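You operate a simulated robot arm through the tools that you are given. There is no shell and no other tool. Be economical: measure what you need, move in short steps, check, and stop when the job is done.

You run a simulated robot arm. Do the job below in one go: nothing can be reset, and whatever is moved stays where it is left.

Task
Put things in order on the surface of the dark brown table. At the end: the black sanding block stands on top of the silver panel marked tail; the white cup is on the silver sheet marked tray; the green marker stands where the wooden offcut stood; the wooden offcut stands on top of the yellow shim pack; whatever was shut is shut again. Leave all else as you found it, and nothing knocked over.
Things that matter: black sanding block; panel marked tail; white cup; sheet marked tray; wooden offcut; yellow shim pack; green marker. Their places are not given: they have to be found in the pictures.

The check looks at the end state, three seconds after you hand in, the way a careful person would. Anything else that was tipped, shoved, dropped, spilled or broken makes it a failure.

Robot
A 6-joint arm with a two-finger parallel gripper, fixed in place. Base frame: the origin is at the foot of the arm, x ahead of it, y to its left, z up; the work surface is at about z = 0.82. Readings come in m, rad, newtons and seconds.
With the tool pointing down near the work surface it reaches from about 0.24 to 0.64 m from the base axis. Its first joint turns from -1.152 to 1.152 rad. Payload 2.7 kg.
Tool frame: the origin (TCP) lies between the finger pads and is the grasp point; the fingertips stand 0.023 m ahead of it; z points along the fingers, y is the line along which they close. Largest opening 0.094 m; finger width 0.038, thickness 0.01; the body of the gripper, 0.054 by 0.096 m, starts 0.039 m behind the TCP.
Orientation is that of the tool frame in the base frame, as [roll, pitch, yaw] about the fixed x, y, z axes, in that order (R = Rz(yaw) Ry(pitch) Rx(roll)). With the fingers straight down and closing along the base's y, the tool's x points along the base's -x, its y along +y and its z along -z.

Tools
- The arm moves only by the tool move_arm. Its argument "steps" is a list of rows, each an object of numbers (a shift or turn left out is 0, a gripper value left out holds the last): "jaw": the closure, from 0 (fully open) to 1 (shut); "dx", "dy", "dz": the shift along the tool's x, y, z in m; "wx", "wy", "wz": the turn, a rotation vector about the tool's x, y, z in rad. In form: [{"jaw": .., "dx": .., "dy": .., "dz": .., "wx": .., "wy": .., "wz": ..}, ...]. A call has 1 to 8 rows; each row is the pose to reach, as a shift and turn from the pose commanded when the call began, along the tool's axes at that moment. Each row takes 0.2 s and may step no farther than 0.05 m and 0.15 rad from the row before; otherwise, or with a gripper value out of range, the whole call is refused. A pose out of reach is approached as far as the arm can. The call stops where the force on the tool passes 40 N (or 10 N more than at its start, if that is more) or the arm is blocked; 0.2 s more then pass. Each finger travels about 0.045 m/s and halts on what it meets, pressing with about 40 N; the grip force reading is that of the motor and also rises with nothing between the fingers. The clock runs only during rows and for 0.2 s after the last one: add rows that repeat a pose to give the fingers time. It gives the time, the measured TCP pose, the force on the tool (base axes), the opening and the grip force at its end, in the units of the frame above (readings bear some noise).
- Cameras (640 x 400 px; columns grow to the right, rows downward): "scene" is fixed at [0.0834, -0.438, 1.4092]; the picture's right is [0.77, -0.64, 0.00], its down [-0.42, -0.50, -0.76] and it looks along [0.49, 0.58, -0.65] (base axes); focal length 317 px, centre (320, 200). "wrist" rides on the gripper at [-0.039, 0, -0.044] in the tool frame; the picture's right is [0.00, -1.00, 0.00], its down [0.97, 0.00, -0.24] and it looks along [0.24, 0.00, 0.97] (tool axes); focal length 218 px, centre (320, 200).
- grab_frame(camera): a new picture of that camera. It takes no simulated time.
- measure_at(camera, pixels): for up to 12 pixels [column, row] of the newest picture of that camera ("zoom" is the newest enlarged one), the place [x, y, z] in the base frame of the surface seen there, good to about 0.003 m, but the place of the scene camera against the robot may be out by one fixed shift of up to 0.025 m in any direction. It takes no simulated time.
- inspect(camera, box): a new picture of the part [left, top, right, bottom] of that camera's present view, enlarged. It takes no simulated time.
- job_done(): hands the job in; it is judged then, once.

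Go step by step. Measure first, check grasps and placings, and put right what went wrong. The budget is 80 turns and 38 pictures, counting those below and the enlarged ones. Unless the task says otherwise, let go and move clear before handing in, and close with one line.

The tools are called after ">>>" as name(argument=value, ...) on one line, values as JSON. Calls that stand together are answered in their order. move_arm: Moves the arm, as the interface text tells. Its arguments: {"type":"object","properties":{"steps":{"type":"array","items":{"type":"object","properties":{"jaw":{"type":"number"},"dx":{"type":"number"},"dy":{"type":"number"},"dz":{"type":"number"},"wx":{"type":"number"},"wy":{"type":"number"},"wz":{"type":"number"}}}}},"required":["steps"]} The other tools are called the same way: grab_frame (camera) takes a picture; measure_at (camera, pixels) gives the place of the surface under pixels of a picture; inspect (camera, box) takes an enlarged picture of a part of a camera's view; job_done () hands the job in.

At the start:

```text
time: 0.0
ee_pos: [0.3132, 0.1144, 1.1507]
orientation: [3.141, 0.002, 3.14]
contact_force: [-1.0, -0.1, -0.6]
gripper_width: 0.0944
grip_force: 0.0
```

scene: 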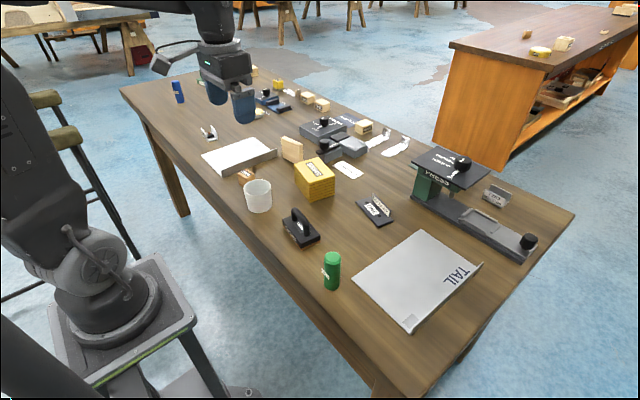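
wrist: 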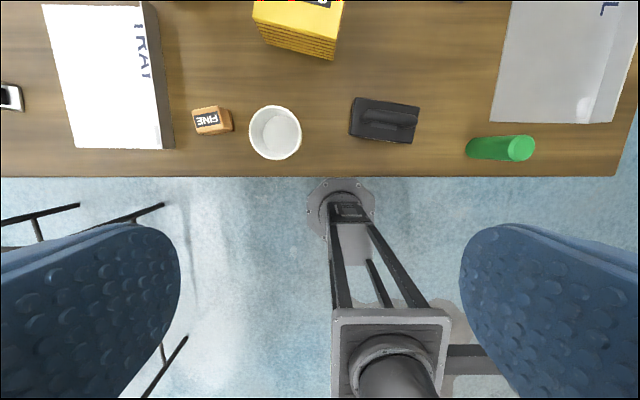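

The scene shows the tail panel (~420,280), tray (~238,155), cup (258,195), black block (300,228), marker (332,270), yellow pack (314,180), and a wooden piece (291,150). I'll enlarge to look closer.

>>> inspect(camera="scene", box=[190, 80, 420, 224])

>>> inspect(camera="scene", box=[260, 130, 580, 330])

```text
2.78 times, centred on (305, 152) of scene
```

zoom: 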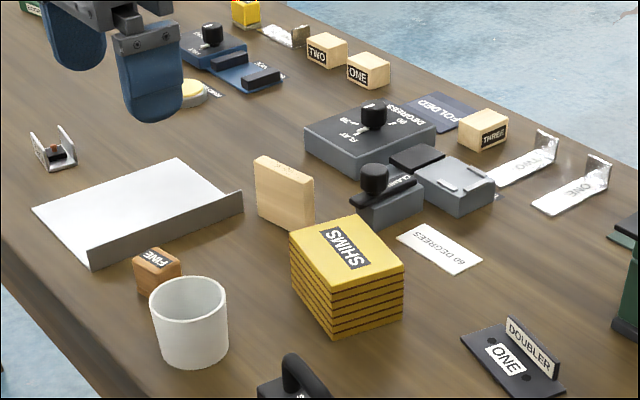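

```text
2.00 times, centred on (420, 230) of scene
```

zoom: 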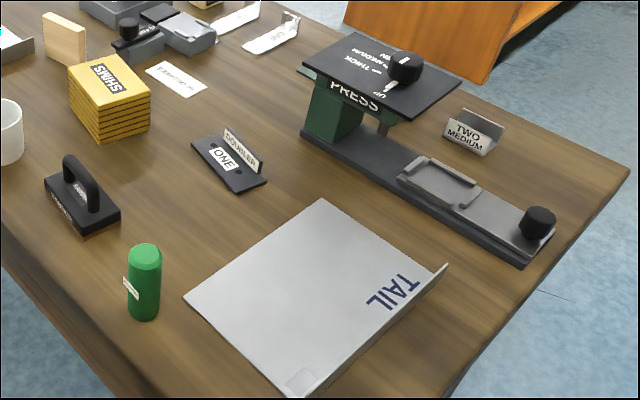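

The plain wooden plank behind the shims is the offcut. I'll move forward at height for a wrist view over the table.

>>> move_arm(steps=[{"dx": -0.04, "dy": -0.02}, {"dx": -0.08, "dy": -0.04}, {"dx": -0.12, "dy": -0.06}, {"dx": -0.16, "dy": -0.08}, {"dx": -0.18, "dy": -0.1}])

>>> grab_frame(camera="wrist")

>>> grab_frame(camera="scene")

```text
time: 1.2
ee_pos: [0.4939, 0.0134, 1.1521]
orientation: [3.141, 0.001, 3.141]
contact_force: [-0.4, 0.5, 0.5]
gripper_width: 0.0938
grip_force: 0.0
```

```text
33 pictures are left
```

wrist: 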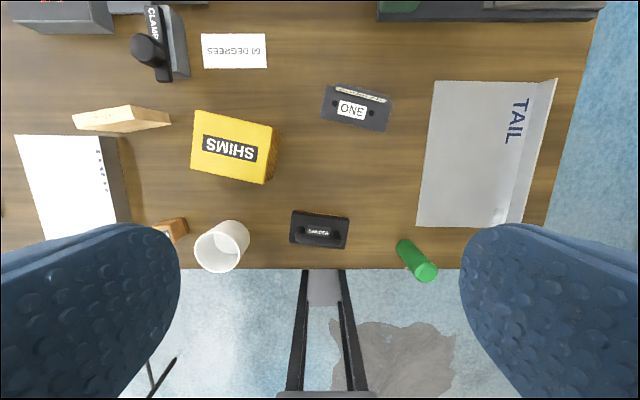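

```text
32 pictures are left
```

scene: 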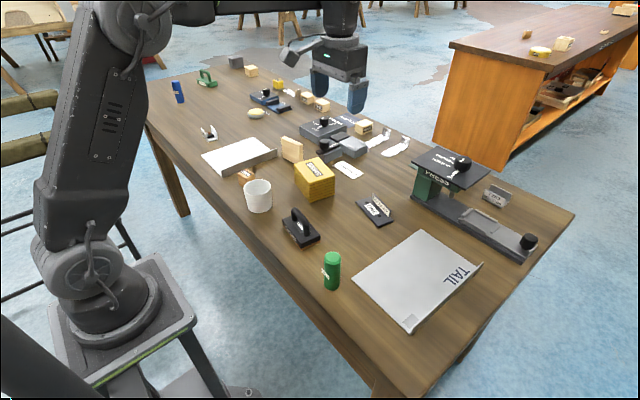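

The wrist view shows all the relevant items. I'll measure their points.

>>> measure_at(camera="wrist", pixels=[[295, 212], [349, 217], [291, 240], [344, 248], [318, 231], [197, 241], [249, 237], [222, 221], [216, 272], [218, 242], [402, 241], [426, 272]])

>>> measure_at(camera="wrist", pixels=[[196, 112], [273, 128], [264, 182], [191, 167], [74, 115], [130, 106], [132, 119], [169, 124], [80, 128], [437, 82], [545, 84], [420, 222]])

>>> measure_at(camera="wrist", pixels=[[495, 224], [530, 110], [556, 82], [505, 222], [17, 138], [97, 138], [117, 138], [45, 236], [110, 220], [130, 220], [154, 228], [185, 220]])

>>> measure_at(camera="scene", pixels=[[332, 257], [285, 138], [302, 146], [300, 163], [258, 184], [249, 186], [269, 187], [300, 212], [317, 165], [332, 288], [247, 175], [418, 322]])

```text
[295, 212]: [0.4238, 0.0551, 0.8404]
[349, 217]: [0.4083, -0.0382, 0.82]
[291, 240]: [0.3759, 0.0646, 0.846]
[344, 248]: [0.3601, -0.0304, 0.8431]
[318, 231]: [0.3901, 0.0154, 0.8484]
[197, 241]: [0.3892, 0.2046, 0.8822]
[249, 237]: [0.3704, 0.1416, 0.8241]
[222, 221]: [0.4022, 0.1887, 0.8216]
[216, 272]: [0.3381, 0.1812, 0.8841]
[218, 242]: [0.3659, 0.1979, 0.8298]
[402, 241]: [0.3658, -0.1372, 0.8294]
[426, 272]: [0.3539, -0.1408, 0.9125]
```

```text
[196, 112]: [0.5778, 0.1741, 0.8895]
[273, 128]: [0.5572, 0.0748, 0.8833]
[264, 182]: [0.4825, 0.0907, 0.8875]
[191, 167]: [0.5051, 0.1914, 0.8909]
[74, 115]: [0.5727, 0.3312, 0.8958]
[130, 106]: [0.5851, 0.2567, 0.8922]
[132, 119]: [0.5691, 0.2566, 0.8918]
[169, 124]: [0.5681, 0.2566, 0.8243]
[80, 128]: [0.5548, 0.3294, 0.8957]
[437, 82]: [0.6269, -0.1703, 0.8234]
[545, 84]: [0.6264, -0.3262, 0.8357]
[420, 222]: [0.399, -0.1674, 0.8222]
```

```text
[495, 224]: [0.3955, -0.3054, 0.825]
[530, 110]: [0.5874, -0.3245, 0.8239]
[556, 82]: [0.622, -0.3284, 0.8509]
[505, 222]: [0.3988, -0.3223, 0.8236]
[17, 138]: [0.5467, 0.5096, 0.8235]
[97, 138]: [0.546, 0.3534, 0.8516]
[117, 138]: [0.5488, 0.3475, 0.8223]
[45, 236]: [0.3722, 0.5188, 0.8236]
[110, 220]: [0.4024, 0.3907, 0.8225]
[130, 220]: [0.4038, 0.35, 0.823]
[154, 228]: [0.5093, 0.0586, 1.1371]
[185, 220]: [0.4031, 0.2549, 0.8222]
```

```text
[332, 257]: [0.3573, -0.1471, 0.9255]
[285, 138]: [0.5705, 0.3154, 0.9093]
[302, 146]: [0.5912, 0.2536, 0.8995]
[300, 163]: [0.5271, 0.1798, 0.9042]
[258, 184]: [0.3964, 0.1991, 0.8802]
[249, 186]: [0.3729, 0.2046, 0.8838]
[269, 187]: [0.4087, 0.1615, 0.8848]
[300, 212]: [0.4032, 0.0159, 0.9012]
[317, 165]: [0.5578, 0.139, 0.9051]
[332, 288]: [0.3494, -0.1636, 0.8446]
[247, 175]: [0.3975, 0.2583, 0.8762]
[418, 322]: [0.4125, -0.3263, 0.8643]
```

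Offcut: centre ≈ (0.571, 0.294), top z 0.895, about 0.017 thick and rotated ~0.18 rad. I'll swing over towards it and turn the gripper to close across its thickness.

>>> move_arm(steps=[{"dx": -0.01, "dy": 0.035, "dz": 0.012, "wz": 0.15}, {"dx": -0.02, "dy": 0.07, "dz": 0.025, "wz": 0.3}, {"dx": -0.03, "dy": 0.105, "dz": 0.037, "wz": 0.45}, {"dx": -0.04, "dy": 0.14, "dz": 0.05, "wz": 0.6}, {"dx": -0.05, "dy": 0.175, "dz": 0.062, "wz": 0.75}, {"dx": -0.06, "dy": 0.21, "dz": 0.075, "wz": 0.9}, {"dx": -0.07, "dy": 0.245, "dz": 0.087, "wz": 1.05}, {"dx": -0.0766, "dy": 0.28, "dz": 0.1, "wz": 1.2}])

>>> move_arm(steps=[{"wz": 0.1}, {"wz": 0.19}, {"wz": 0.19}])

>>> grab_frame(camera="wrist")

```text
time: 3.0
ee_pos: [0.5531, 0.2841, 1.0451]
orientation: [-3.141, 0.0, 1.938]
contact_force: [0.4, 0.0, 0.9]
gripper_width: 0.094
grip_force: 0.0
out of reach, approached as far as the arm can: row 7, 8
```

```text
time: 3.8
ee_pos: [0.5543, 0.282, 1.046]
orientation: [3.14, 0.001, 1.749]
contact_force: [0.0, 0.4, -0.3]
gripper_width: 0.0939
grip_force: 0.1
```

```text
31 pictures are left
```

wrist: 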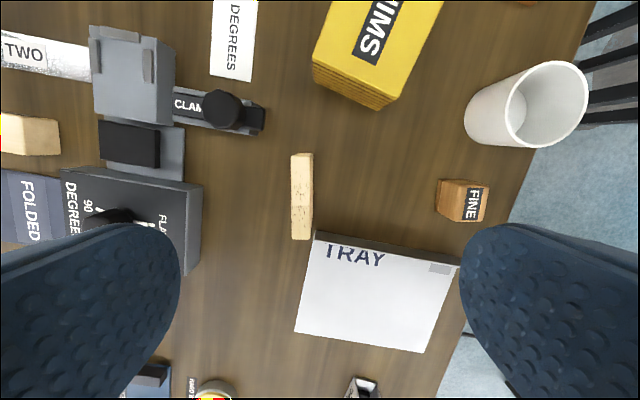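

The offcut is at (302,196), aligned with the gripper. I'll measure its edges, the bender box and the cup for exactness.

>>> measure_at(camera="wrist", pixels=[[293, 155], [311, 155], [292, 237], [310, 237], [302, 196], [198, 190], [196, 230], [265, 108], [313, 240], [520, 105], [463, 200], [305, 335]])

>>> measure_at(camera="wrist", pixels=[[332, 3], [441, 3], [380, 93], [315, 62], [381, 107], [588, 90], [545, 63], [507, 105], [470, 110], [540, 145], [430, 350], [455, 262]])

```text
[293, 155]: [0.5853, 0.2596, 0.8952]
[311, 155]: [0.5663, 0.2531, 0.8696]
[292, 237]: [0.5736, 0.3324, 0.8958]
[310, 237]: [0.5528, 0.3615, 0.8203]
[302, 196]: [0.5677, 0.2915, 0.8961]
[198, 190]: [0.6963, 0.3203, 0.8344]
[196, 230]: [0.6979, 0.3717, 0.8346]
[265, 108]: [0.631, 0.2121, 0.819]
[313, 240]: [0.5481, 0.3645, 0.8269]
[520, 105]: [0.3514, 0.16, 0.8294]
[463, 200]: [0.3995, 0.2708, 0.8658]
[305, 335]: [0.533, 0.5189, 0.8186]
```

```text
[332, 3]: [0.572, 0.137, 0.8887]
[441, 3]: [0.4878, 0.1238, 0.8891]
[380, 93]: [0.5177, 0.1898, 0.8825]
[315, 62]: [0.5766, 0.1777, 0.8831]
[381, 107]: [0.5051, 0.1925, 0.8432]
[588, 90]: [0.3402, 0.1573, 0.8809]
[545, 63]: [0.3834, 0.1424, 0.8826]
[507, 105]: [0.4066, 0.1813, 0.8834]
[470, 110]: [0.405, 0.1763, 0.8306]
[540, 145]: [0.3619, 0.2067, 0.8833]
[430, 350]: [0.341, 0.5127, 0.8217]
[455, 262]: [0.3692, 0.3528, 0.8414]
```

Offcut centre confirmed ≈ (0.570, 0.294). Descending partway to see how the reach behaves.

>>> move_arm(steps=[{"dz": 0.04}, {"dz": 0.08}, {"dz": 0.11}, {"dz": 0.11}])

```text
time: 4.8
ee_pos: [0.5556, 0.2829, 0.9382]
orientation: [3.14, 0.0, 1.753]
contact_force: [0.2, -1.2, 0.9]
gripper_width: 0.0941
grip_force: 0.0
```

At (0.556, 0.283, 0.938). Shifting 0.009/0.016 in tool x/y and going down to z≈0.87.

>>> move_arm(steps=[{"dz": 0.02, "dx": 0.009, "dy": 0.016}, {"dz": 0.045, "dx": 0.009, "dy": 0.016}, {"dz": 0.066, "dx": 0.009, "dy": 0.016}, {"dz": 0.066, "dx": 0.009, "dy": 0.016}])

>>> grab_frame(camera="wrist")

```text
time: 5.8
ee_pos: [0.5681, 0.2956, 0.8721]
orientation: [3.14, 0.001, 1.75]
contact_force: [1.2, -1.0, -1.0]
gripper_width: 0.0939
grip_force: 0.0
```

```text
30 pictures are left
```

wrist: 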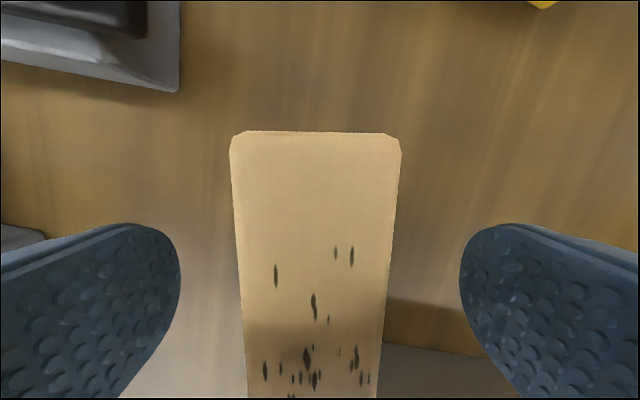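

Reached (0.568, 0.296, 0.872) and the offcut is centred between the fingers. Closing.

>>> move_arm(steps=[{"jaw": 1}, {"jaw": 1}, {"jaw": 1}, {"jaw": 1}, {"jaw": 1}, {"jaw": 1}])

```text
time: 7.2
ee_pos: [0.5686, 0.2967, 0.8733]
orientation: [3.139, 0.0, 1.75]
contact_force: [0.0, -0.1, 0.3]
gripper_width: 0.0177
grip_force: 39.9
```

Gripped at 17.7 mm. Lifting and moving above the shim pack (centre ≈ (0.531, 0.133)).

>>> move_arm(steps=[{"dz": -0.03}, {"dz": -0.07, "dx": -0.003, "dy": -0.015}, {"dz": -0.1, "dx": -0.01, "dy": -0.03}, {"dz": -0.1, "dx": -0.05, "dy": -0.045}, {"dz": -0.1, "dx": -0.09, "dy": -0.06}, {"dz": -0.1, "dx": -0.13, "dy": -0.066}, {"dz": -0.1, "dx": -0.153, "dy": -0.066}, {"dz": -0.1, "dx": -0.153, "dy": -0.066}])

>>> grab_frame(camera="wrist")

>>> inspect(camera="scene", box=[220, 80, 412, 200])

```text
time: 9.0
ee_pos: [0.5322, 0.1317, 0.9707]
orientation: [3.139, 0.001, 1.752]
contact_force: [0.5, 0.9, -1.0]
gripper_width: 0.0175
grip_force: 40.4
```

```text
29 pictures are left
```

wrist: 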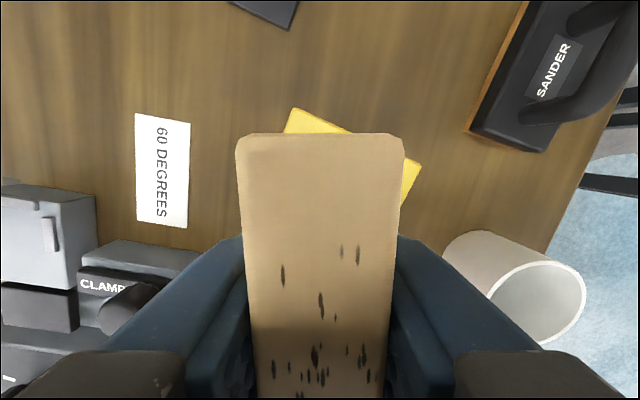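

```text
3.33 times, centred on (316, 140) of scene
```

zoom: 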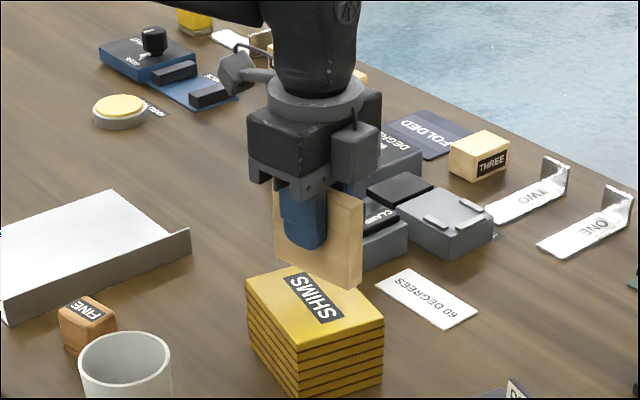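

The offcut hangs over the pack centre. Lowering to just above contact (~TCP z 0.942).

>>> move_arm(steps=[{"dz": 0.015}, {"dz": 0.025}, {"dz": 0.027}, {"dz": 0.027}])

```text
time: 10.0
ee_pos: [0.5322, 0.1319, 0.9423]
orientation: [-3.141, 0.0, 1.751]
contact_force: [-0.1, -0.1, -1.0]
gripper_width: 0.0175
grip_force: 40.3
```

>>> move_arm(steps=[{"dz": 0.001}, {"dz": 0.002}, {"dz": 0.002}])

>>> inspect(camera="scene", box=[270, 120, 366, 180])

```text
time: 10.8
ee_pos: [0.5314, 0.1306, 0.9424]
orientation: [3.137, 0.002, 1.751]
contact_force: [-2.7, -1.5, 9.9]
gripper_width: 0.0178
grip_force: 39.8
```

```text
6.67 times, centred on (318, 150) of scene
```

zoom: 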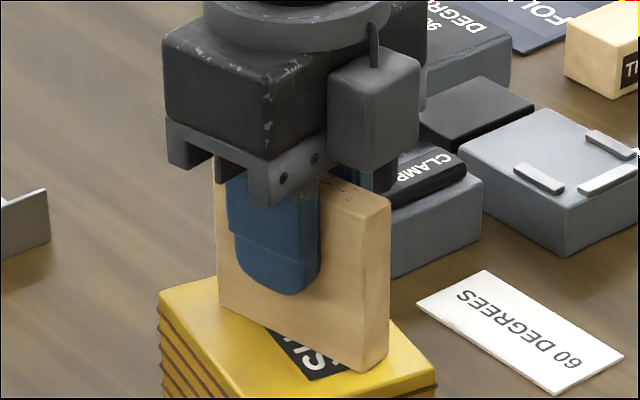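

Contact (≈10 N upward). Opening and rising clear.

>>> move_arm(steps=[{"jaw": 0.6}, {"jaw": 0.4}, {"jaw": 0.4}, {"jaw": 0.4, "dz": -0.03}, {"jaw": 0.4, "dz": -0.07}, {"jaw": 0.2, "dz": -0.11}, {"jaw": 0, "dz": -0.14}, {"jaw": 0, "dz": -0.14}])

>>> inspect(camera="scene", box=[240, 120, 400, 220])

```text
time: 12.6
ee_pos: [0.5329, 0.1324, 1.0803]
orientation: [-3.141, -0.001, 1.75]
contact_force: [-0.6, 0.2, 0.5]
gripper_width: 0.0942
grip_force: 0.1
```

```text
4.00 times, centred on (320, 170) of scene
```

zoom: 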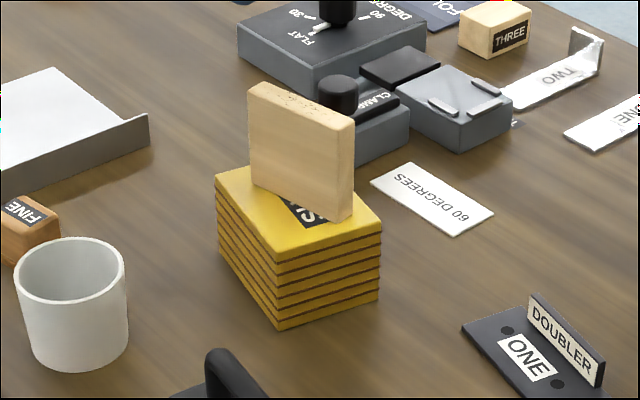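

The offcut stands well on the pack. Next the marker: moving above it, around (0.36, -0.14).

>>> move_arm(steps=[{"dx": -0.03, "dy": -0.027}, {"dx": -0.06, "dy": -0.055}, {"dx": -0.09, "dy": -0.082}, {"dx": -0.12, "dy": -0.11}, {"dx": -0.15, "dy": -0.137}, {"dx": -0.18, "dy": -0.165}, {"dx": -0.21, "dy": -0.192}, {"dx": -0.236, "dy": -0.219}])

>>> grab_frame(camera="wrist")

```text
time: 14.4
ee_pos: [0.3564, -0.1379, 1.0801]
orientation: [3.139, 0.001, 1.752]
contact_force: [-0.3, 0.4, 0.2]
gripper_width: 0.0939
grip_force: 0.0
```

```text
25 pictures are left
```

wrist: 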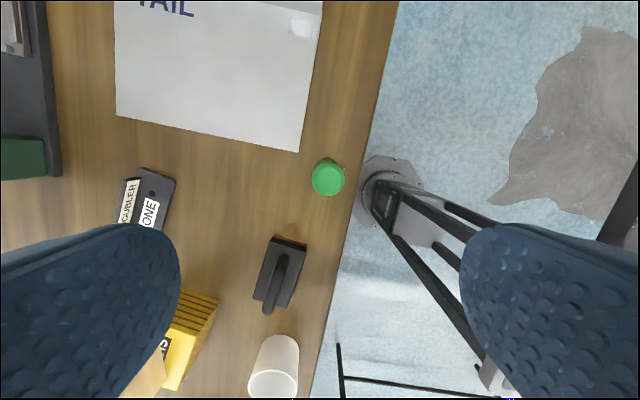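

Marker top is the green circle at (328,178); measuring it and the sander.

>>> measure_at(camera="wrist", pixels=[[328, 180], [315, 180], [341, 180], [328, 168], [328, 192], [286, 262], [268, 305], [275, 240], [302, 245], [255, 298], [283, 303], [298, 152]])

```text
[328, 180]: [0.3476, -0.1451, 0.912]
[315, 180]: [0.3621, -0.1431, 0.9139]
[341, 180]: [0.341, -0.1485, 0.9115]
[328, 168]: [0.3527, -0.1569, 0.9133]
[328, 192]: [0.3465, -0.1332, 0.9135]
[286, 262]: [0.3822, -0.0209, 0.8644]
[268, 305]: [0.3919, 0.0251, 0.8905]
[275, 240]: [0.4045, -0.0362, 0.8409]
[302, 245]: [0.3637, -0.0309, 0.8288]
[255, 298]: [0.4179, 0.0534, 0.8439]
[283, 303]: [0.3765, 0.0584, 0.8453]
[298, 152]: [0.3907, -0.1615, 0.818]
```

Marker centre ≈ (0.350, -0.145), top 0.913. Aligning and descending to TCP z≈0.88.

>>> move_arm(steps=[{"dx": -0.0063, "dy": -0.0077, "dz": 0.04}, {"dx": -0.0063, "dy": -0.0077, "dz": 0.08}, {"dx": -0.0063, "dy": -0.0077, "dz": 0.12}, {"dx": -0.0063, "dy": -0.0077, "dz": 0.16}, {"dx": -0.0063, "dy": -0.0077, "dz": 0.185}, {"dx": -0.0063, "dy": -0.0077, "dz": 0.199}, {"dx": -0.0063, "dy": -0.0077, "dz": 0.199}])

>>> grab_frame(camera="wrist")

```text
time: 16.0
ee_pos: [0.3511, -0.1468, 0.8823]
orientation: [3.141, 0.0, 1.75]
contact_force: [-0.2, -0.5, -0.1]
gripper_width: 0.094
grip_force: 0.1
```

```text
24 pictures are left
```

wrist: 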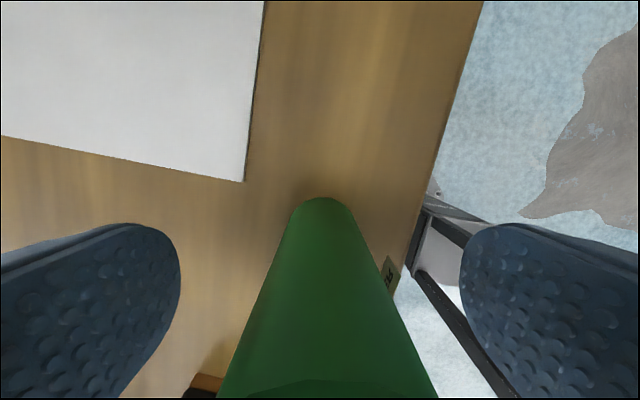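

The marker has a small tag sticking out at (388,275), on the side where the right finger closes; measuring it before gripping.

>>> measure_at(camera="wrist", pixels=[[388, 262], [388, 275], [390, 288], [397, 270], [384, 265], [320, 215], [300, 260], [350, 260], [200, 388]])

>>> inspect(camera="scene", box=[292, 230, 372, 300])

```text
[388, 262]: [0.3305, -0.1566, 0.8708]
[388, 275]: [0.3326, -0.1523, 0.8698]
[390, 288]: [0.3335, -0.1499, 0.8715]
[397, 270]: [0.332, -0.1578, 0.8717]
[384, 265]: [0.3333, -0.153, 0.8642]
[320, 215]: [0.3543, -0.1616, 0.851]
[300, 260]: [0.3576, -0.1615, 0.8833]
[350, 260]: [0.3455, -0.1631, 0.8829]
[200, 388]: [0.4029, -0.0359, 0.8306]
```

```text
5.71 times, centred on (332, 265) of scene
```

zoom: 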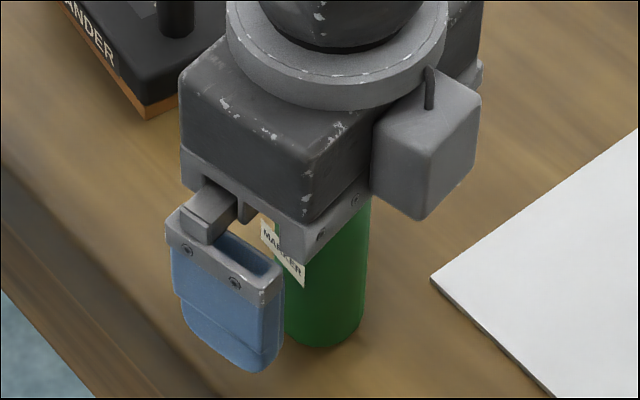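

The label plate faces about -x, so I'll rotate the gripper in place to close along base y and miss it.

>>> move_arm(steps=[{"wz": -0.15}, {"wz": -0.3}, {"wz": -0.45}, {"wz": -0.6}, {"wz": -0.75}, {"wz": -0.9}, {"wz": -1.05}, {"wz": -1.2}])

>>> move_arm(steps=[{"wz": -0.1}, {"wz": -0.18, "dx": -0.004}, {"wz": -0.18, "dx": -0.004}])

>>> grab_frame(camera="wrist")

```text
time: 17.8
ee_pos: [0.351, -0.1475, 0.8812]
orientation: [3.14, 0.001, 2.955]
contact_force: [0.7, 0.2, 0.8]
gripper_width: 0.0937
grip_force: 0.0
```

```text
time: 18.6
ee_pos: [0.3545, -0.1485, 0.882]
orientation: [3.14, 0.001, 3.134]
contact_force: [-0.1, -0.1, -0.3]
gripper_width: 0.0941
grip_force: 0.2
```

```text
22 pictures are left
```

wrist: 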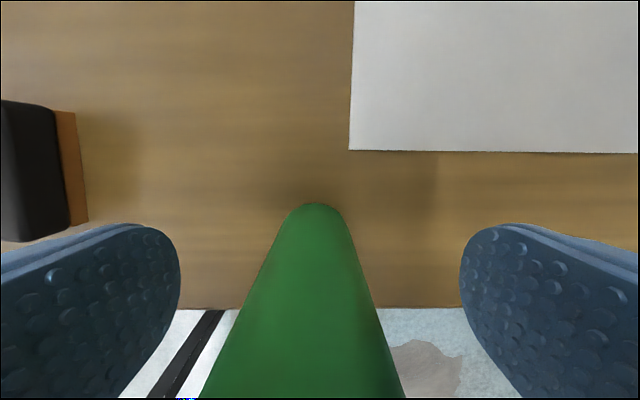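

The marker sits ~3 mm to +y of centre; adjusting and closing.

>>> move_arm(steps=[{"dy": 0.003}, {"dy": 0.003, "jaw": 1}, {"dy": 0.003, "jaw": 1}, {"dy": 0.003, "jaw": 1}, {"dy": 0.003, "jaw": 1}, {"dy": 0.003, "jaw": 1}])

```text
time: 20.0
ee_pos: [0.3546, -0.145, 0.8825]
orientation: [-3.141, 0.0, 3.132]
contact_force: [0.1, 0.0, 1.2]
gripper_width: 0.0328
grip_force: 39.9
```

Marker gripped (33 mm). Lifting high and carrying around the near side.

>>> move_arm(steps=[{"dz": -0.047}, {"dz": -0.094}, {"dz": -0.141}, {"dz": -0.188}, {"dz": -0.19, "dx": -0.01, "dy": 0.045}, {"dz": -0.19, "dx": -0.02, "dy": 0.09}, {"dz": -0.19, "dx": -0.03, "dy": 0.135}, {"dz": -0.19, "dx": -0.04, "dy": 0.18}])

>>> move_arm(steps=[{"dx": -0.01, "dy": 0.045}, {"dx": -0.02, "dy": 0.09}, {"dx": -0.03, "dy": 0.135}, {"dx": -0.04, "dy": 0.18}, {"dx": -0.05, "dy": 0.225}, {"dx": -0.06, "dy": 0.255}, {"dx": -0.06, "dy": 0.255}])

```text
time: 21.8
ee_pos: [0.3958, 0.0363, 1.0713]
orientation: [3.141, 0.0, 3.129]
contact_force: [0.3, 0.0, -0.9]
gripper_width: 0.0326
grip_force: 39.9
```

```text
time: 23.4
ee_pos: [0.4581, 0.2889, 1.0713]
orientation: [3.14, 0.0, 3.13]
contact_force: [0.1, -0.6, 0.3]
gripper_width: 0.0324
grip_force: 39.8
```

Now moving outward and down towards (0.572, 0.294), stopping ~2 cm above.

>>> move_arm(steps=[{"dx": -0.02, "dz": 0.04}, {"dx": -0.04, "dz": 0.08}, {"dx": -0.06, "dy": 0.003, "dz": 0.12}, {"dx": -0.085, "dy": 0.0065, "dz": 0.15}, {"dx": -0.105, "dy": 0.0065, "dz": 0.165}, {"dx": -0.114, "dy": 0.0065, "dz": 0.17}, {"dx": -0.114, "dy": 0.0065, "dz": 0.17}])

>>> grab_frame(camera="scene")

```text
time: 25.0
ee_pos: [0.5715, 0.294, 0.9019]
orientation: [-3.141, -0.001, 3.13]
contact_force: [0.6, 0.2, -0.1]
gripper_width: 0.0327
grip_force: 40.1
```

```text
21 pictures are left
```

scene: 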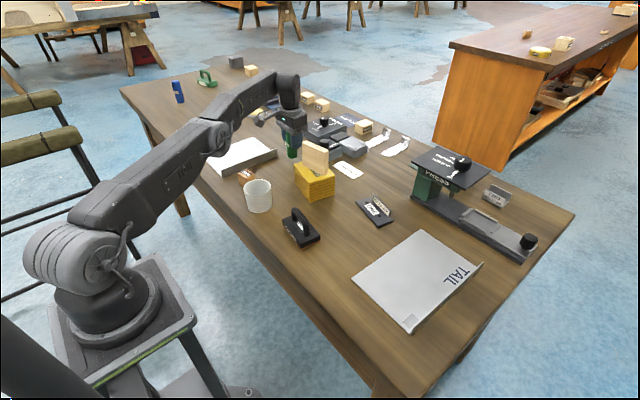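

Position is right. Lowering the last 2 cm to contact.

>>> move_arm(steps=[{"dz": 0.01}, {"dz": 0.017}, {"dz": 0.019}, {"dz": 0.02}, {"dz": 0.02}])

```text
time: 26.2
ee_pos: [0.5737, 0.2956, 0.884]
orientation: [3.14, 0.002, 3.133]
contact_force: [0.6, 0.4, 3.0]
gripper_width: 0.0327
grip_force: 40.2
```

Light contact (3 N). Pressing 1 mm more, then opening partly and rising.

>>> move_arm(steps=[{"dz": 0.001}, {"dz": 0.001, "jaw": 0.45}, {"dz": 0.001, "jaw": 0.35}, {"dz": 0.001, "jaw": 0.35}, {"dz": -0.03, "jaw": 0.35}, {"dz": -0.07, "dx": 0.005, "jaw": 0.35}, {"dz": -0.11, "dx": 0.03, "jaw": 0.2}, {"dz": -0.15, "dx": 0.06, "jaw": 0}])

>>> grab_frame(camera="wrist")

>>> inspect(camera="scene", box=[220, 100, 380, 200])

```text
time: 28.0
ee_pos: [0.5118, 0.2955, 1.0328]
orientation: [3.141, 0.003, 3.13]
contact_force: [-0.7, -0.2, -0.6]
gripper_width: 0.0939
grip_force: 0.2
```

```text
20 pictures are left
```

wrist: 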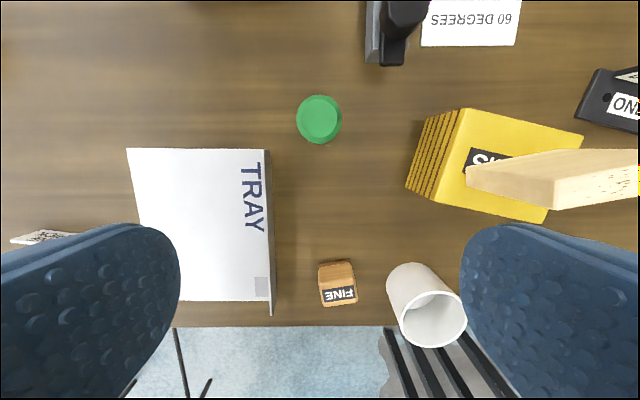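

```text
4.00 times, centred on (300, 150) of scene
```

zoom: 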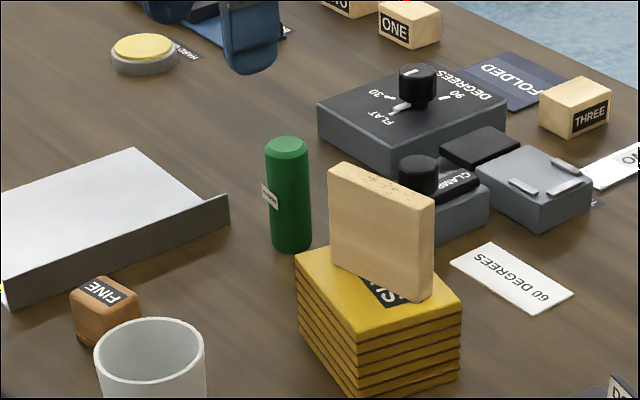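

The marker stands upright at the offcut's spot. Now measuring the cup (428,310) and the tray.

>>> measure_at(camera="wrist", pixels=[[403, 318], [465, 316], [432, 292], [434, 345], [128, 150], [262, 150], [265, 298], [182, 298], [340, 270], [337, 296], [319, 118], [435, 318]])

```text
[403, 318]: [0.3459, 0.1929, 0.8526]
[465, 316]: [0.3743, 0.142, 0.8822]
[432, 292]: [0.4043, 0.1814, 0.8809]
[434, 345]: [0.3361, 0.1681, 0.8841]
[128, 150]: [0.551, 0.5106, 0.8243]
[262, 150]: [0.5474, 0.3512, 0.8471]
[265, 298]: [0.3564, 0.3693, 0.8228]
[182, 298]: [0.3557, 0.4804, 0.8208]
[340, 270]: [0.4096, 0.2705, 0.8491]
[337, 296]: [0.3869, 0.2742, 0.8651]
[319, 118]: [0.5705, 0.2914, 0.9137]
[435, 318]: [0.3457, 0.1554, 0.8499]
```

Marker centred at (0.5705, 0.291). Cup centre ≈ (0.370, 0.175), diameter ~0.07; moving above it.

>>> move_arm(steps=[{"dx": 0.035, "dy": -0.03}, {"dx": 0.07, "dy": -0.06}, {"dx": 0.105, "dy": -0.09}, {"dx": 0.14, "dy": -0.122}, {"dx": 0.14, "dy": -0.122, "dz": 0.04}, {"dx": 0.14, "dy": -0.122, "dz": 0.06}, {"dx": 0.14, "dy": -0.122, "dz": 0.06}])

>>> grab_frame(camera="wrist")

```text
time: 29.6
ee_pos: [0.3728, 0.1733, 0.9714]
orientation: [3.139, 0.004, 3.131]
contact_force: [-0.2, 0.2, -0.3]
gripper_width: 0.0941
grip_force: 0.1
```

```text
18 pictures are left
```

wrist: 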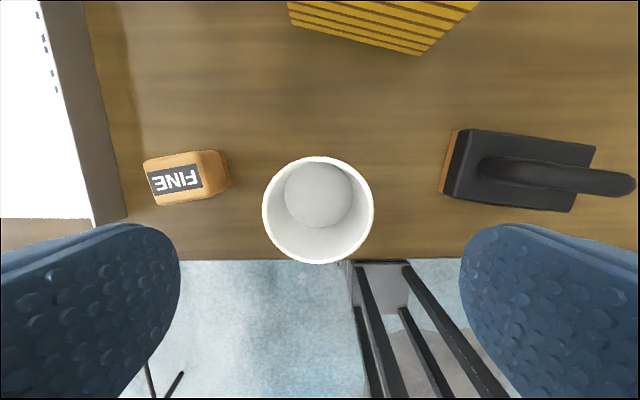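

>>> measure_at(camera="wrist", pixels=[[265, 209], [371, 209], [318, 159], [318, 261], [319, 195], [228, 180]])

```text
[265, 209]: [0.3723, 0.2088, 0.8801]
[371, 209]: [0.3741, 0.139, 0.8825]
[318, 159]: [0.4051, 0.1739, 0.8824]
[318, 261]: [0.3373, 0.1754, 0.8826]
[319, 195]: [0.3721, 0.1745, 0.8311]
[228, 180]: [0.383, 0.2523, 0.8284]
```

Cup is centred under the gripper (0.372, 0.174). Descending to z≈0.86 and closing.

>>> move_arm(steps=[{"dy": 0.001, "dz": 0.04}, {"dy": 0.001, "dz": 0.075}, {"dy": 0.001, "dz": 0.1}, {"dy": 0.001, "dz": 0.111}, {"dy": 0.001, "dz": 0.111}, {"dy": 0.001, "dz": 0.111, "jaw": 1}, {"dy": 0.001, "dz": 0.111, "jaw": 1}, {"dy": 0.001, "dz": 0.111, "jaw": 1}])

```text
time: 31.4
ee_pos: [0.3744, 0.1753, 0.8599]
orientation: [-3.14, -0.001, 3.131]
contact_force: [-0.4, -0.1, -0.4]
gripper_width: 0.0709
grip_force: 40.1
```

Cup gripped (71 mm). Lifting and carrying to above the tray at (0.43, 0.43).

>>> move_arm(steps=[{"dz": -0.045}, {"dz": -0.09}, {"dz": -0.095, "dx": -0.01, "dy": 0.045}, {"dz": -0.095, "dx": -0.02, "dy": 0.09}, {"dz": -0.095, "dx": -0.03, "dy": 0.135}, {"dz": -0.095, "dx": -0.04, "dy": 0.18}, {"dz": -0.095, "dx": -0.05, "dy": 0.225}, {"dz": -0.095, "dx": -0.055, "dy": 0.258}])

>>> grab_frame(camera="wrist")

```text
time: 33.2
ee_pos: [0.4313, 0.4316, 0.9566]
orientation: [-3.141, 0.001, 3.129]
contact_force: [-0.4, 0.7, -1.6]
gripper_width: 0.0709
grip_force: 39.9
```

```text
17 pictures are left
```

wrist: 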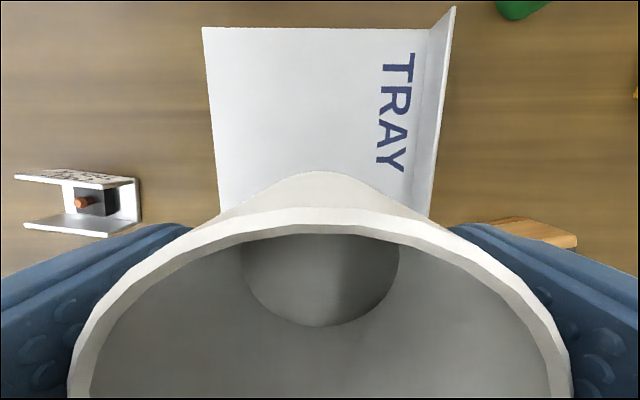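

Cup is above the tray's middle. Lowering in graded steps to contact.

>>> move_arm(steps=[{"dz": 0.04}, {"dz": 0.075}, {"dz": 0.088}, {"dz": 0.091}, {"dz": 0.093}, {"dz": 0.094}, {"dz": 0.094}])

```text
time: 34.8
ee_pos: [0.4292, 0.4337, 0.8635]
orientation: [3.141, 0.003, 3.131]
contact_force: [-4.3, -1.6, 12.3]
gripper_width: 0.0708
grip_force: 40.1
```

Contact (12 N). Easing 1 mm, opening and rising.

>>> move_arm(steps=[{"dz": -0.0015}, {"dz": -0.0015, "jaw": 0.1}, {"dz": -0.0015, "jaw": 0}, {"dz": -0.0015, "jaw": 0}, {"dz": -0.03, "jaw": 0}, {"dz": -0.07, "jaw": 0}, {"dz": -0.11, "dx": 0.02, "jaw": 0}, {"dz": -0.15, "dx": 0.05, "jaw": 0}])

>>> inspect(camera="scene", box=[160, 80, 360, 220])

```text
time: 36.6
ee_pos: [0.3791, 0.4335, 1.0118]
orientation: [-3.138, 0.0, 3.129]
contact_force: [0.7, 0.2, -0.8]
gripper_width: 0.0939
grip_force: 0.1
```

```text
2.86 times, centred on (260, 150) of scene
```

zoom: 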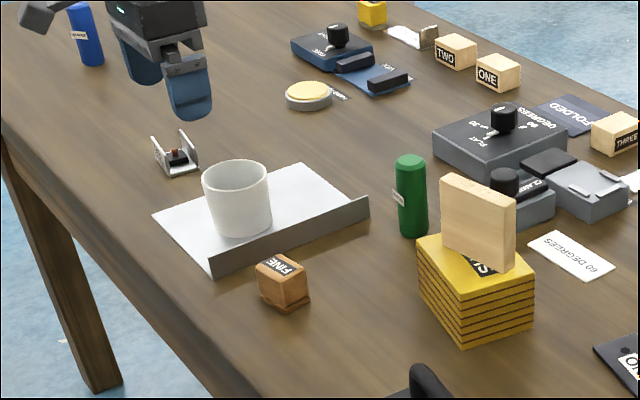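

Cup stands on the tray. Next, the sanding block: moving over (0.391, 0.011) while turning to close across its handle.

>>> move_arm(steps=[{"dy": -0.047, "wz": 0.15}, {"dy": -0.094, "wz": 0.3}, {"dy": -0.141, "wz": 0.45}, {"dy": -0.188, "wz": 0.6}, {"dy": -0.235, "wz": 0.75}, {"dy": -0.282, "wz": 0.9}, {"dy": -0.329, "wz": 1.05}, {"dy": -0.376, "wz": 1.2, "dx": -0.01}])

>>> move_arm(steps=[{"wz": 0.13, "dx": -0.02}, {"wz": 0.26, "dx": -0.04}, {"wz": 0.39, "dx": -0.04}, {"wz": 0.51, "dx": -0.04}, {"wz": 0.51, "dx": -0.04}])

>>> grab_frame(camera="wrist")

```text
time: 38.4
ee_pos: [0.3859, 0.0579, 1.0125]
orientation: [3.139, 0.0, 1.928]
contact_force: [-0.1, 0.0, 0.0]
gripper_width: 0.0939
grip_force: 0.1
```

```text
time: 39.6
ee_pos: [0.4003, 0.0206, 1.0111]
orientation: [3.14, 0.001, 1.419]
contact_force: [0.4, 0.4, -0.4]
gripper_width: 0.094
grip_force: 0.0
```

```text
15 pictures are left
```

wrist: 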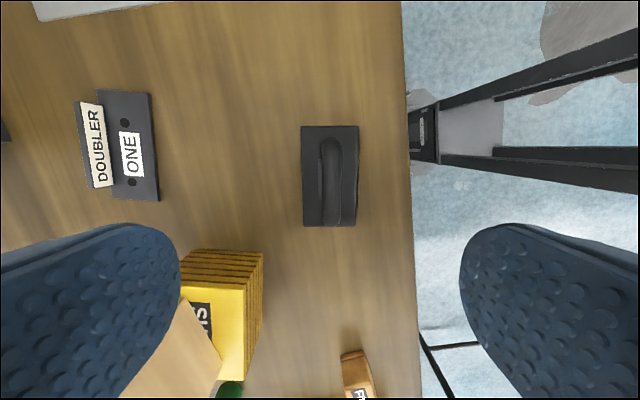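

The block is aligned with the gripper; measuring the handle and base.

>>> measure_at(camera="wrist", pixels=[[332, 150], [332, 180], [332, 210], [332, 140], [332, 222], [302, 128], [357, 128], [303, 224], [356, 225], [323, 180], [343, 180], [312, 175]])

>>> inspect(camera="scene", box=[260, 190, 356, 250])

```text
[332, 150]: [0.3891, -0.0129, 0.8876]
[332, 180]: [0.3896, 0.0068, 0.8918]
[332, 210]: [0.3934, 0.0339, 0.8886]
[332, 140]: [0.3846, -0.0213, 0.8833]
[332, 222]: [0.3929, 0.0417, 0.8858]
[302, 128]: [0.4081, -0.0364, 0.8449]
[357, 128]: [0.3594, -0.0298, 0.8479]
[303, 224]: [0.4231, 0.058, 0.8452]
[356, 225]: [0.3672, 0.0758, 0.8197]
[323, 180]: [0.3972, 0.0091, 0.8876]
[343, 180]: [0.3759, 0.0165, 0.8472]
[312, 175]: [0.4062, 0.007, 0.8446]
```

```text
6.67 times, centred on (308, 220) of scene
```

zoom: 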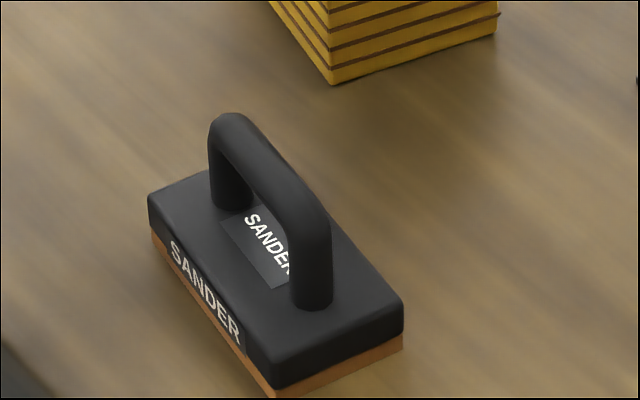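

Handle centre ≈ (0.390, 0.010), top 0.892, base top 0.845. Descending to z≈0.876 and closing.

>>> move_arm(steps=[{"dx": -0.0119, "dy": -0.0081, "dz": 0.04}, {"dx": -0.0119, "dy": -0.0081, "dz": 0.08}, {"dx": -0.0119, "dy": -0.0081, "dz": 0.115}, {"dx": -0.0119, "dy": -0.0081, "dz": 0.135}, {"dx": -0.0119, "dy": -0.0081, "dz": 0.135}])

>>> move_arm(steps=[{"jaw": 1}, {"jaw": 1}, {"jaw": 1}, {"jaw": 1}, {"jaw": 1}, {"jaw": 1}])

```text
time: 40.8
ee_pos: [0.3896, 0.0095, 0.8761]
orientation: [-3.14, -0.001, 1.422]
contact_force: [0.1, 0.1, 0.4]
gripper_width: 0.0943
grip_force: 0.1
```

```text
time: 42.2
ee_pos: [0.3894, 0.0089, 0.8767]
orientation: [3.14, -0.001, 1.419]
contact_force: [0.0, -0.6, 0.3]
gripper_width: 0.0149
grip_force: 40.5
```

Gripped (15 mm). Lifting and carrying to above the tail panel at (0.49, -0.244).

>>> move_arm(steps=[{"dz": -0.045}, {"dz": -0.09}, {"dz": -0.09, "dx": -0.039, "dy": 0.023}, {"dz": -0.09, "dx": -0.078, "dy": 0.046}, {"dz": -0.09, "dx": -0.117, "dy": 0.069}, {"dz": -0.09, "dx": -0.157, "dy": 0.092}, {"dz": -0.09, "dx": -0.196, "dy": 0.115}, {"dz": -0.09, "dx": -0.235, "dy": 0.138}])

>>> inspect(camera="scene", box=[300, 140, 540, 340])

```text
time: 44.0
ee_pos: [0.4919, -0.2436, 0.9674]
orientation: [3.141, -0.001, 1.422]
contact_force: [-1.4, -1.0, -0.6]
gripper_width: 0.0147
grip_force: 40.6
```

```text
2.00 times, centred on (420, 240) of scene
```

zoom: 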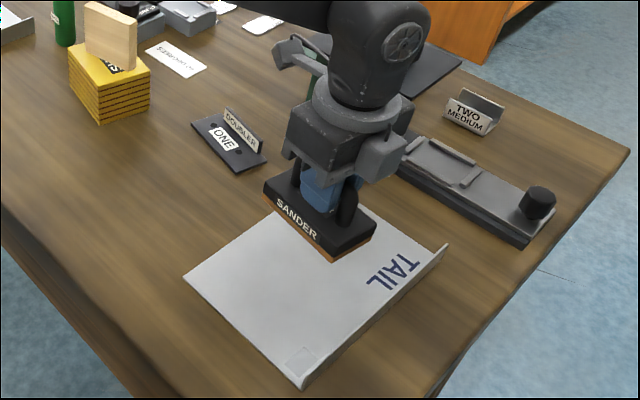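

Over the panel. Lowering to contact around z≈0.879.

>>> move_arm(steps=[{"dz": 0.04}, {"dz": 0.072}, {"dz": 0.083}, {"dz": 0.086}, {"dz": 0.088}, {"dz": 0.089}, {"dz": 0.089}])

```text
time: 45.6
ee_pos: [0.4922, -0.2437, 0.8793]
orientation: [3.139, 0.001, 1.422]
contact_force: [-4.8, 2.7, 11.1]
gripper_width: 0.015
grip_force: 39.7
```

Contact (11 N). Easing slightly, opening and rising straight up.

>>> move_arm(steps=[{"dz": -0.001}, {"dz": -0.001, "jaw": 0.5}, {"dz": -0.001, "jaw": 0.35}, {"dz": -0.001, "jaw": 0.35}, {"dz": -0.03, "jaw": 0.35}, {"dz": -0.07, "jaw": 0.35}, {"dz": -0.11, "jaw": 0.2}, {"dz": -0.15, "jaw": 0}])

>>> move_arm(steps=[{"dz": -0.04}, {"dz": -0.08, "dx": 0.04}, {"dz": -0.1, "dx": 0.08, "dy": -0.03}, {"dz": -0.1, "dx": 0.12, "dy": -0.06}, {"dz": -0.1, "dx": 0.15, "dy": -0.1}])

>>> grab_frame(camera="scene")

>>> inspect(camera="scene", box=[300, 140, 540, 340])

>>> grab_frame(camera="wrist")

```text
time: 47.4
ee_pos: [0.4915, -0.2468, 1.029]
orientation: [-3.141, -0.003, 1.421]
contact_force: [0.7, 0.5, 1.0]
gripper_width: 0.0941
grip_force: 0.1
```

```text
refused: row 2 steps farther than a row can; nothing moved
```

```text
12 pictures are left
```

scene: 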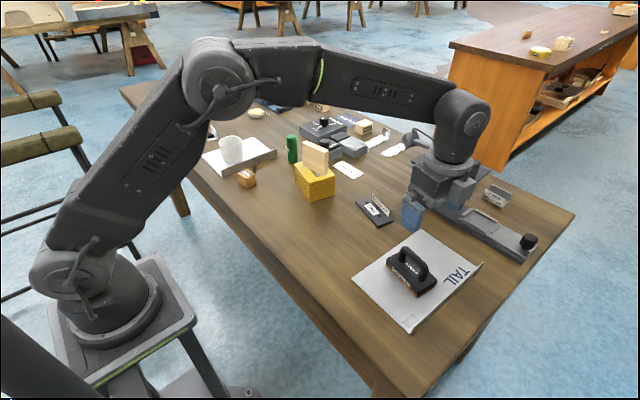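

```text
2.00 times, centred on (420, 240) of scene
```

zoom: 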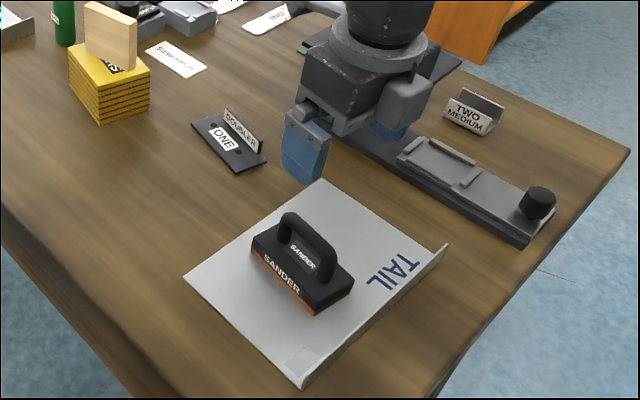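

```text
10 pictures are left
```

wrist: 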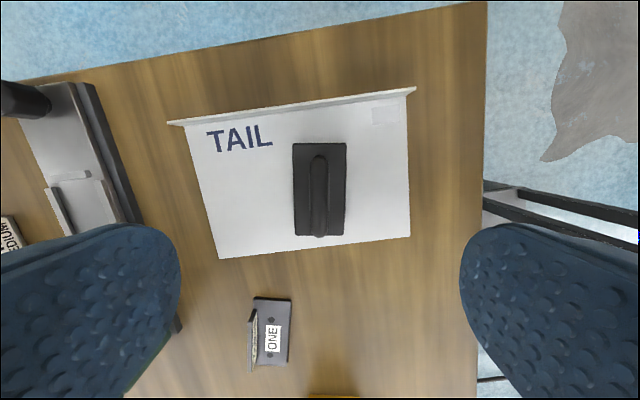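

The sander stands on the tail panel and nothing is disturbed. Retreating up and back for a last look.

>>> move_arm(steps=[{"dz": -0.04}, {"dz": -0.08}, {"dz": -0.1, "dy": -0.03}, {"dz": -0.1, "dy": -0.07}, {"dz": -0.1, "dy": -0.11}, {"dz": -0.1, "dy": -0.15}])

>>> grab_frame(camera="scene")

>>> inspect(camera="scene", box=[160, 70, 440, 245])

```text
time: 48.8
ee_pos: [0.3433, -0.2196, 1.1282]
orientation: [-3.141, -0.002, 1.421]
contact_force: [0.5, 0.2, 0.4]
gripper_width: 0.0939
grip_force: 0.1
```

```text
9 pictures are left
```

scene: 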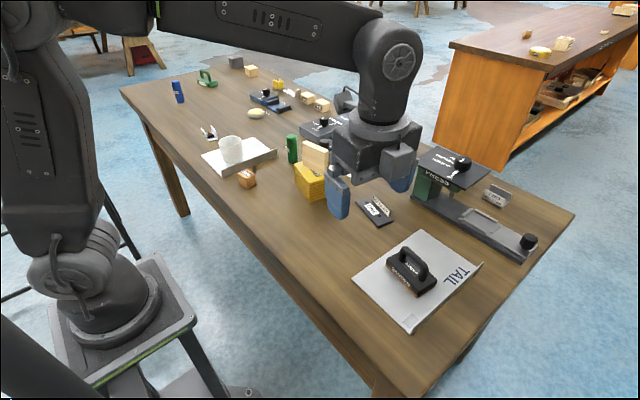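

```text
2.29 times, centred on (300, 158) of scene
```

zoom: 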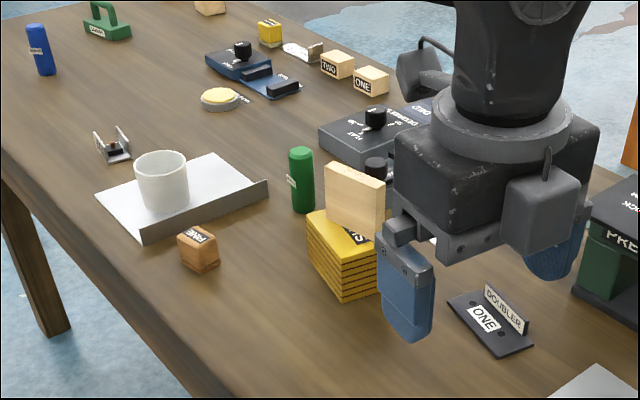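

The final pictures show all four items in place and everything else as it was; the arm is clear and nothing needed opening. Handing in.

>>> job_done()

```text
The job is handed in.
```

The job is handed in: the black sanding block stands on the tail panel, the white cup is on the tray sheet, the wooden offcut stands on the yellow shim pack, and the green marker stands where the offcut was; nothing had to be opened, and the last pictures show nothing else moved or knocked over.
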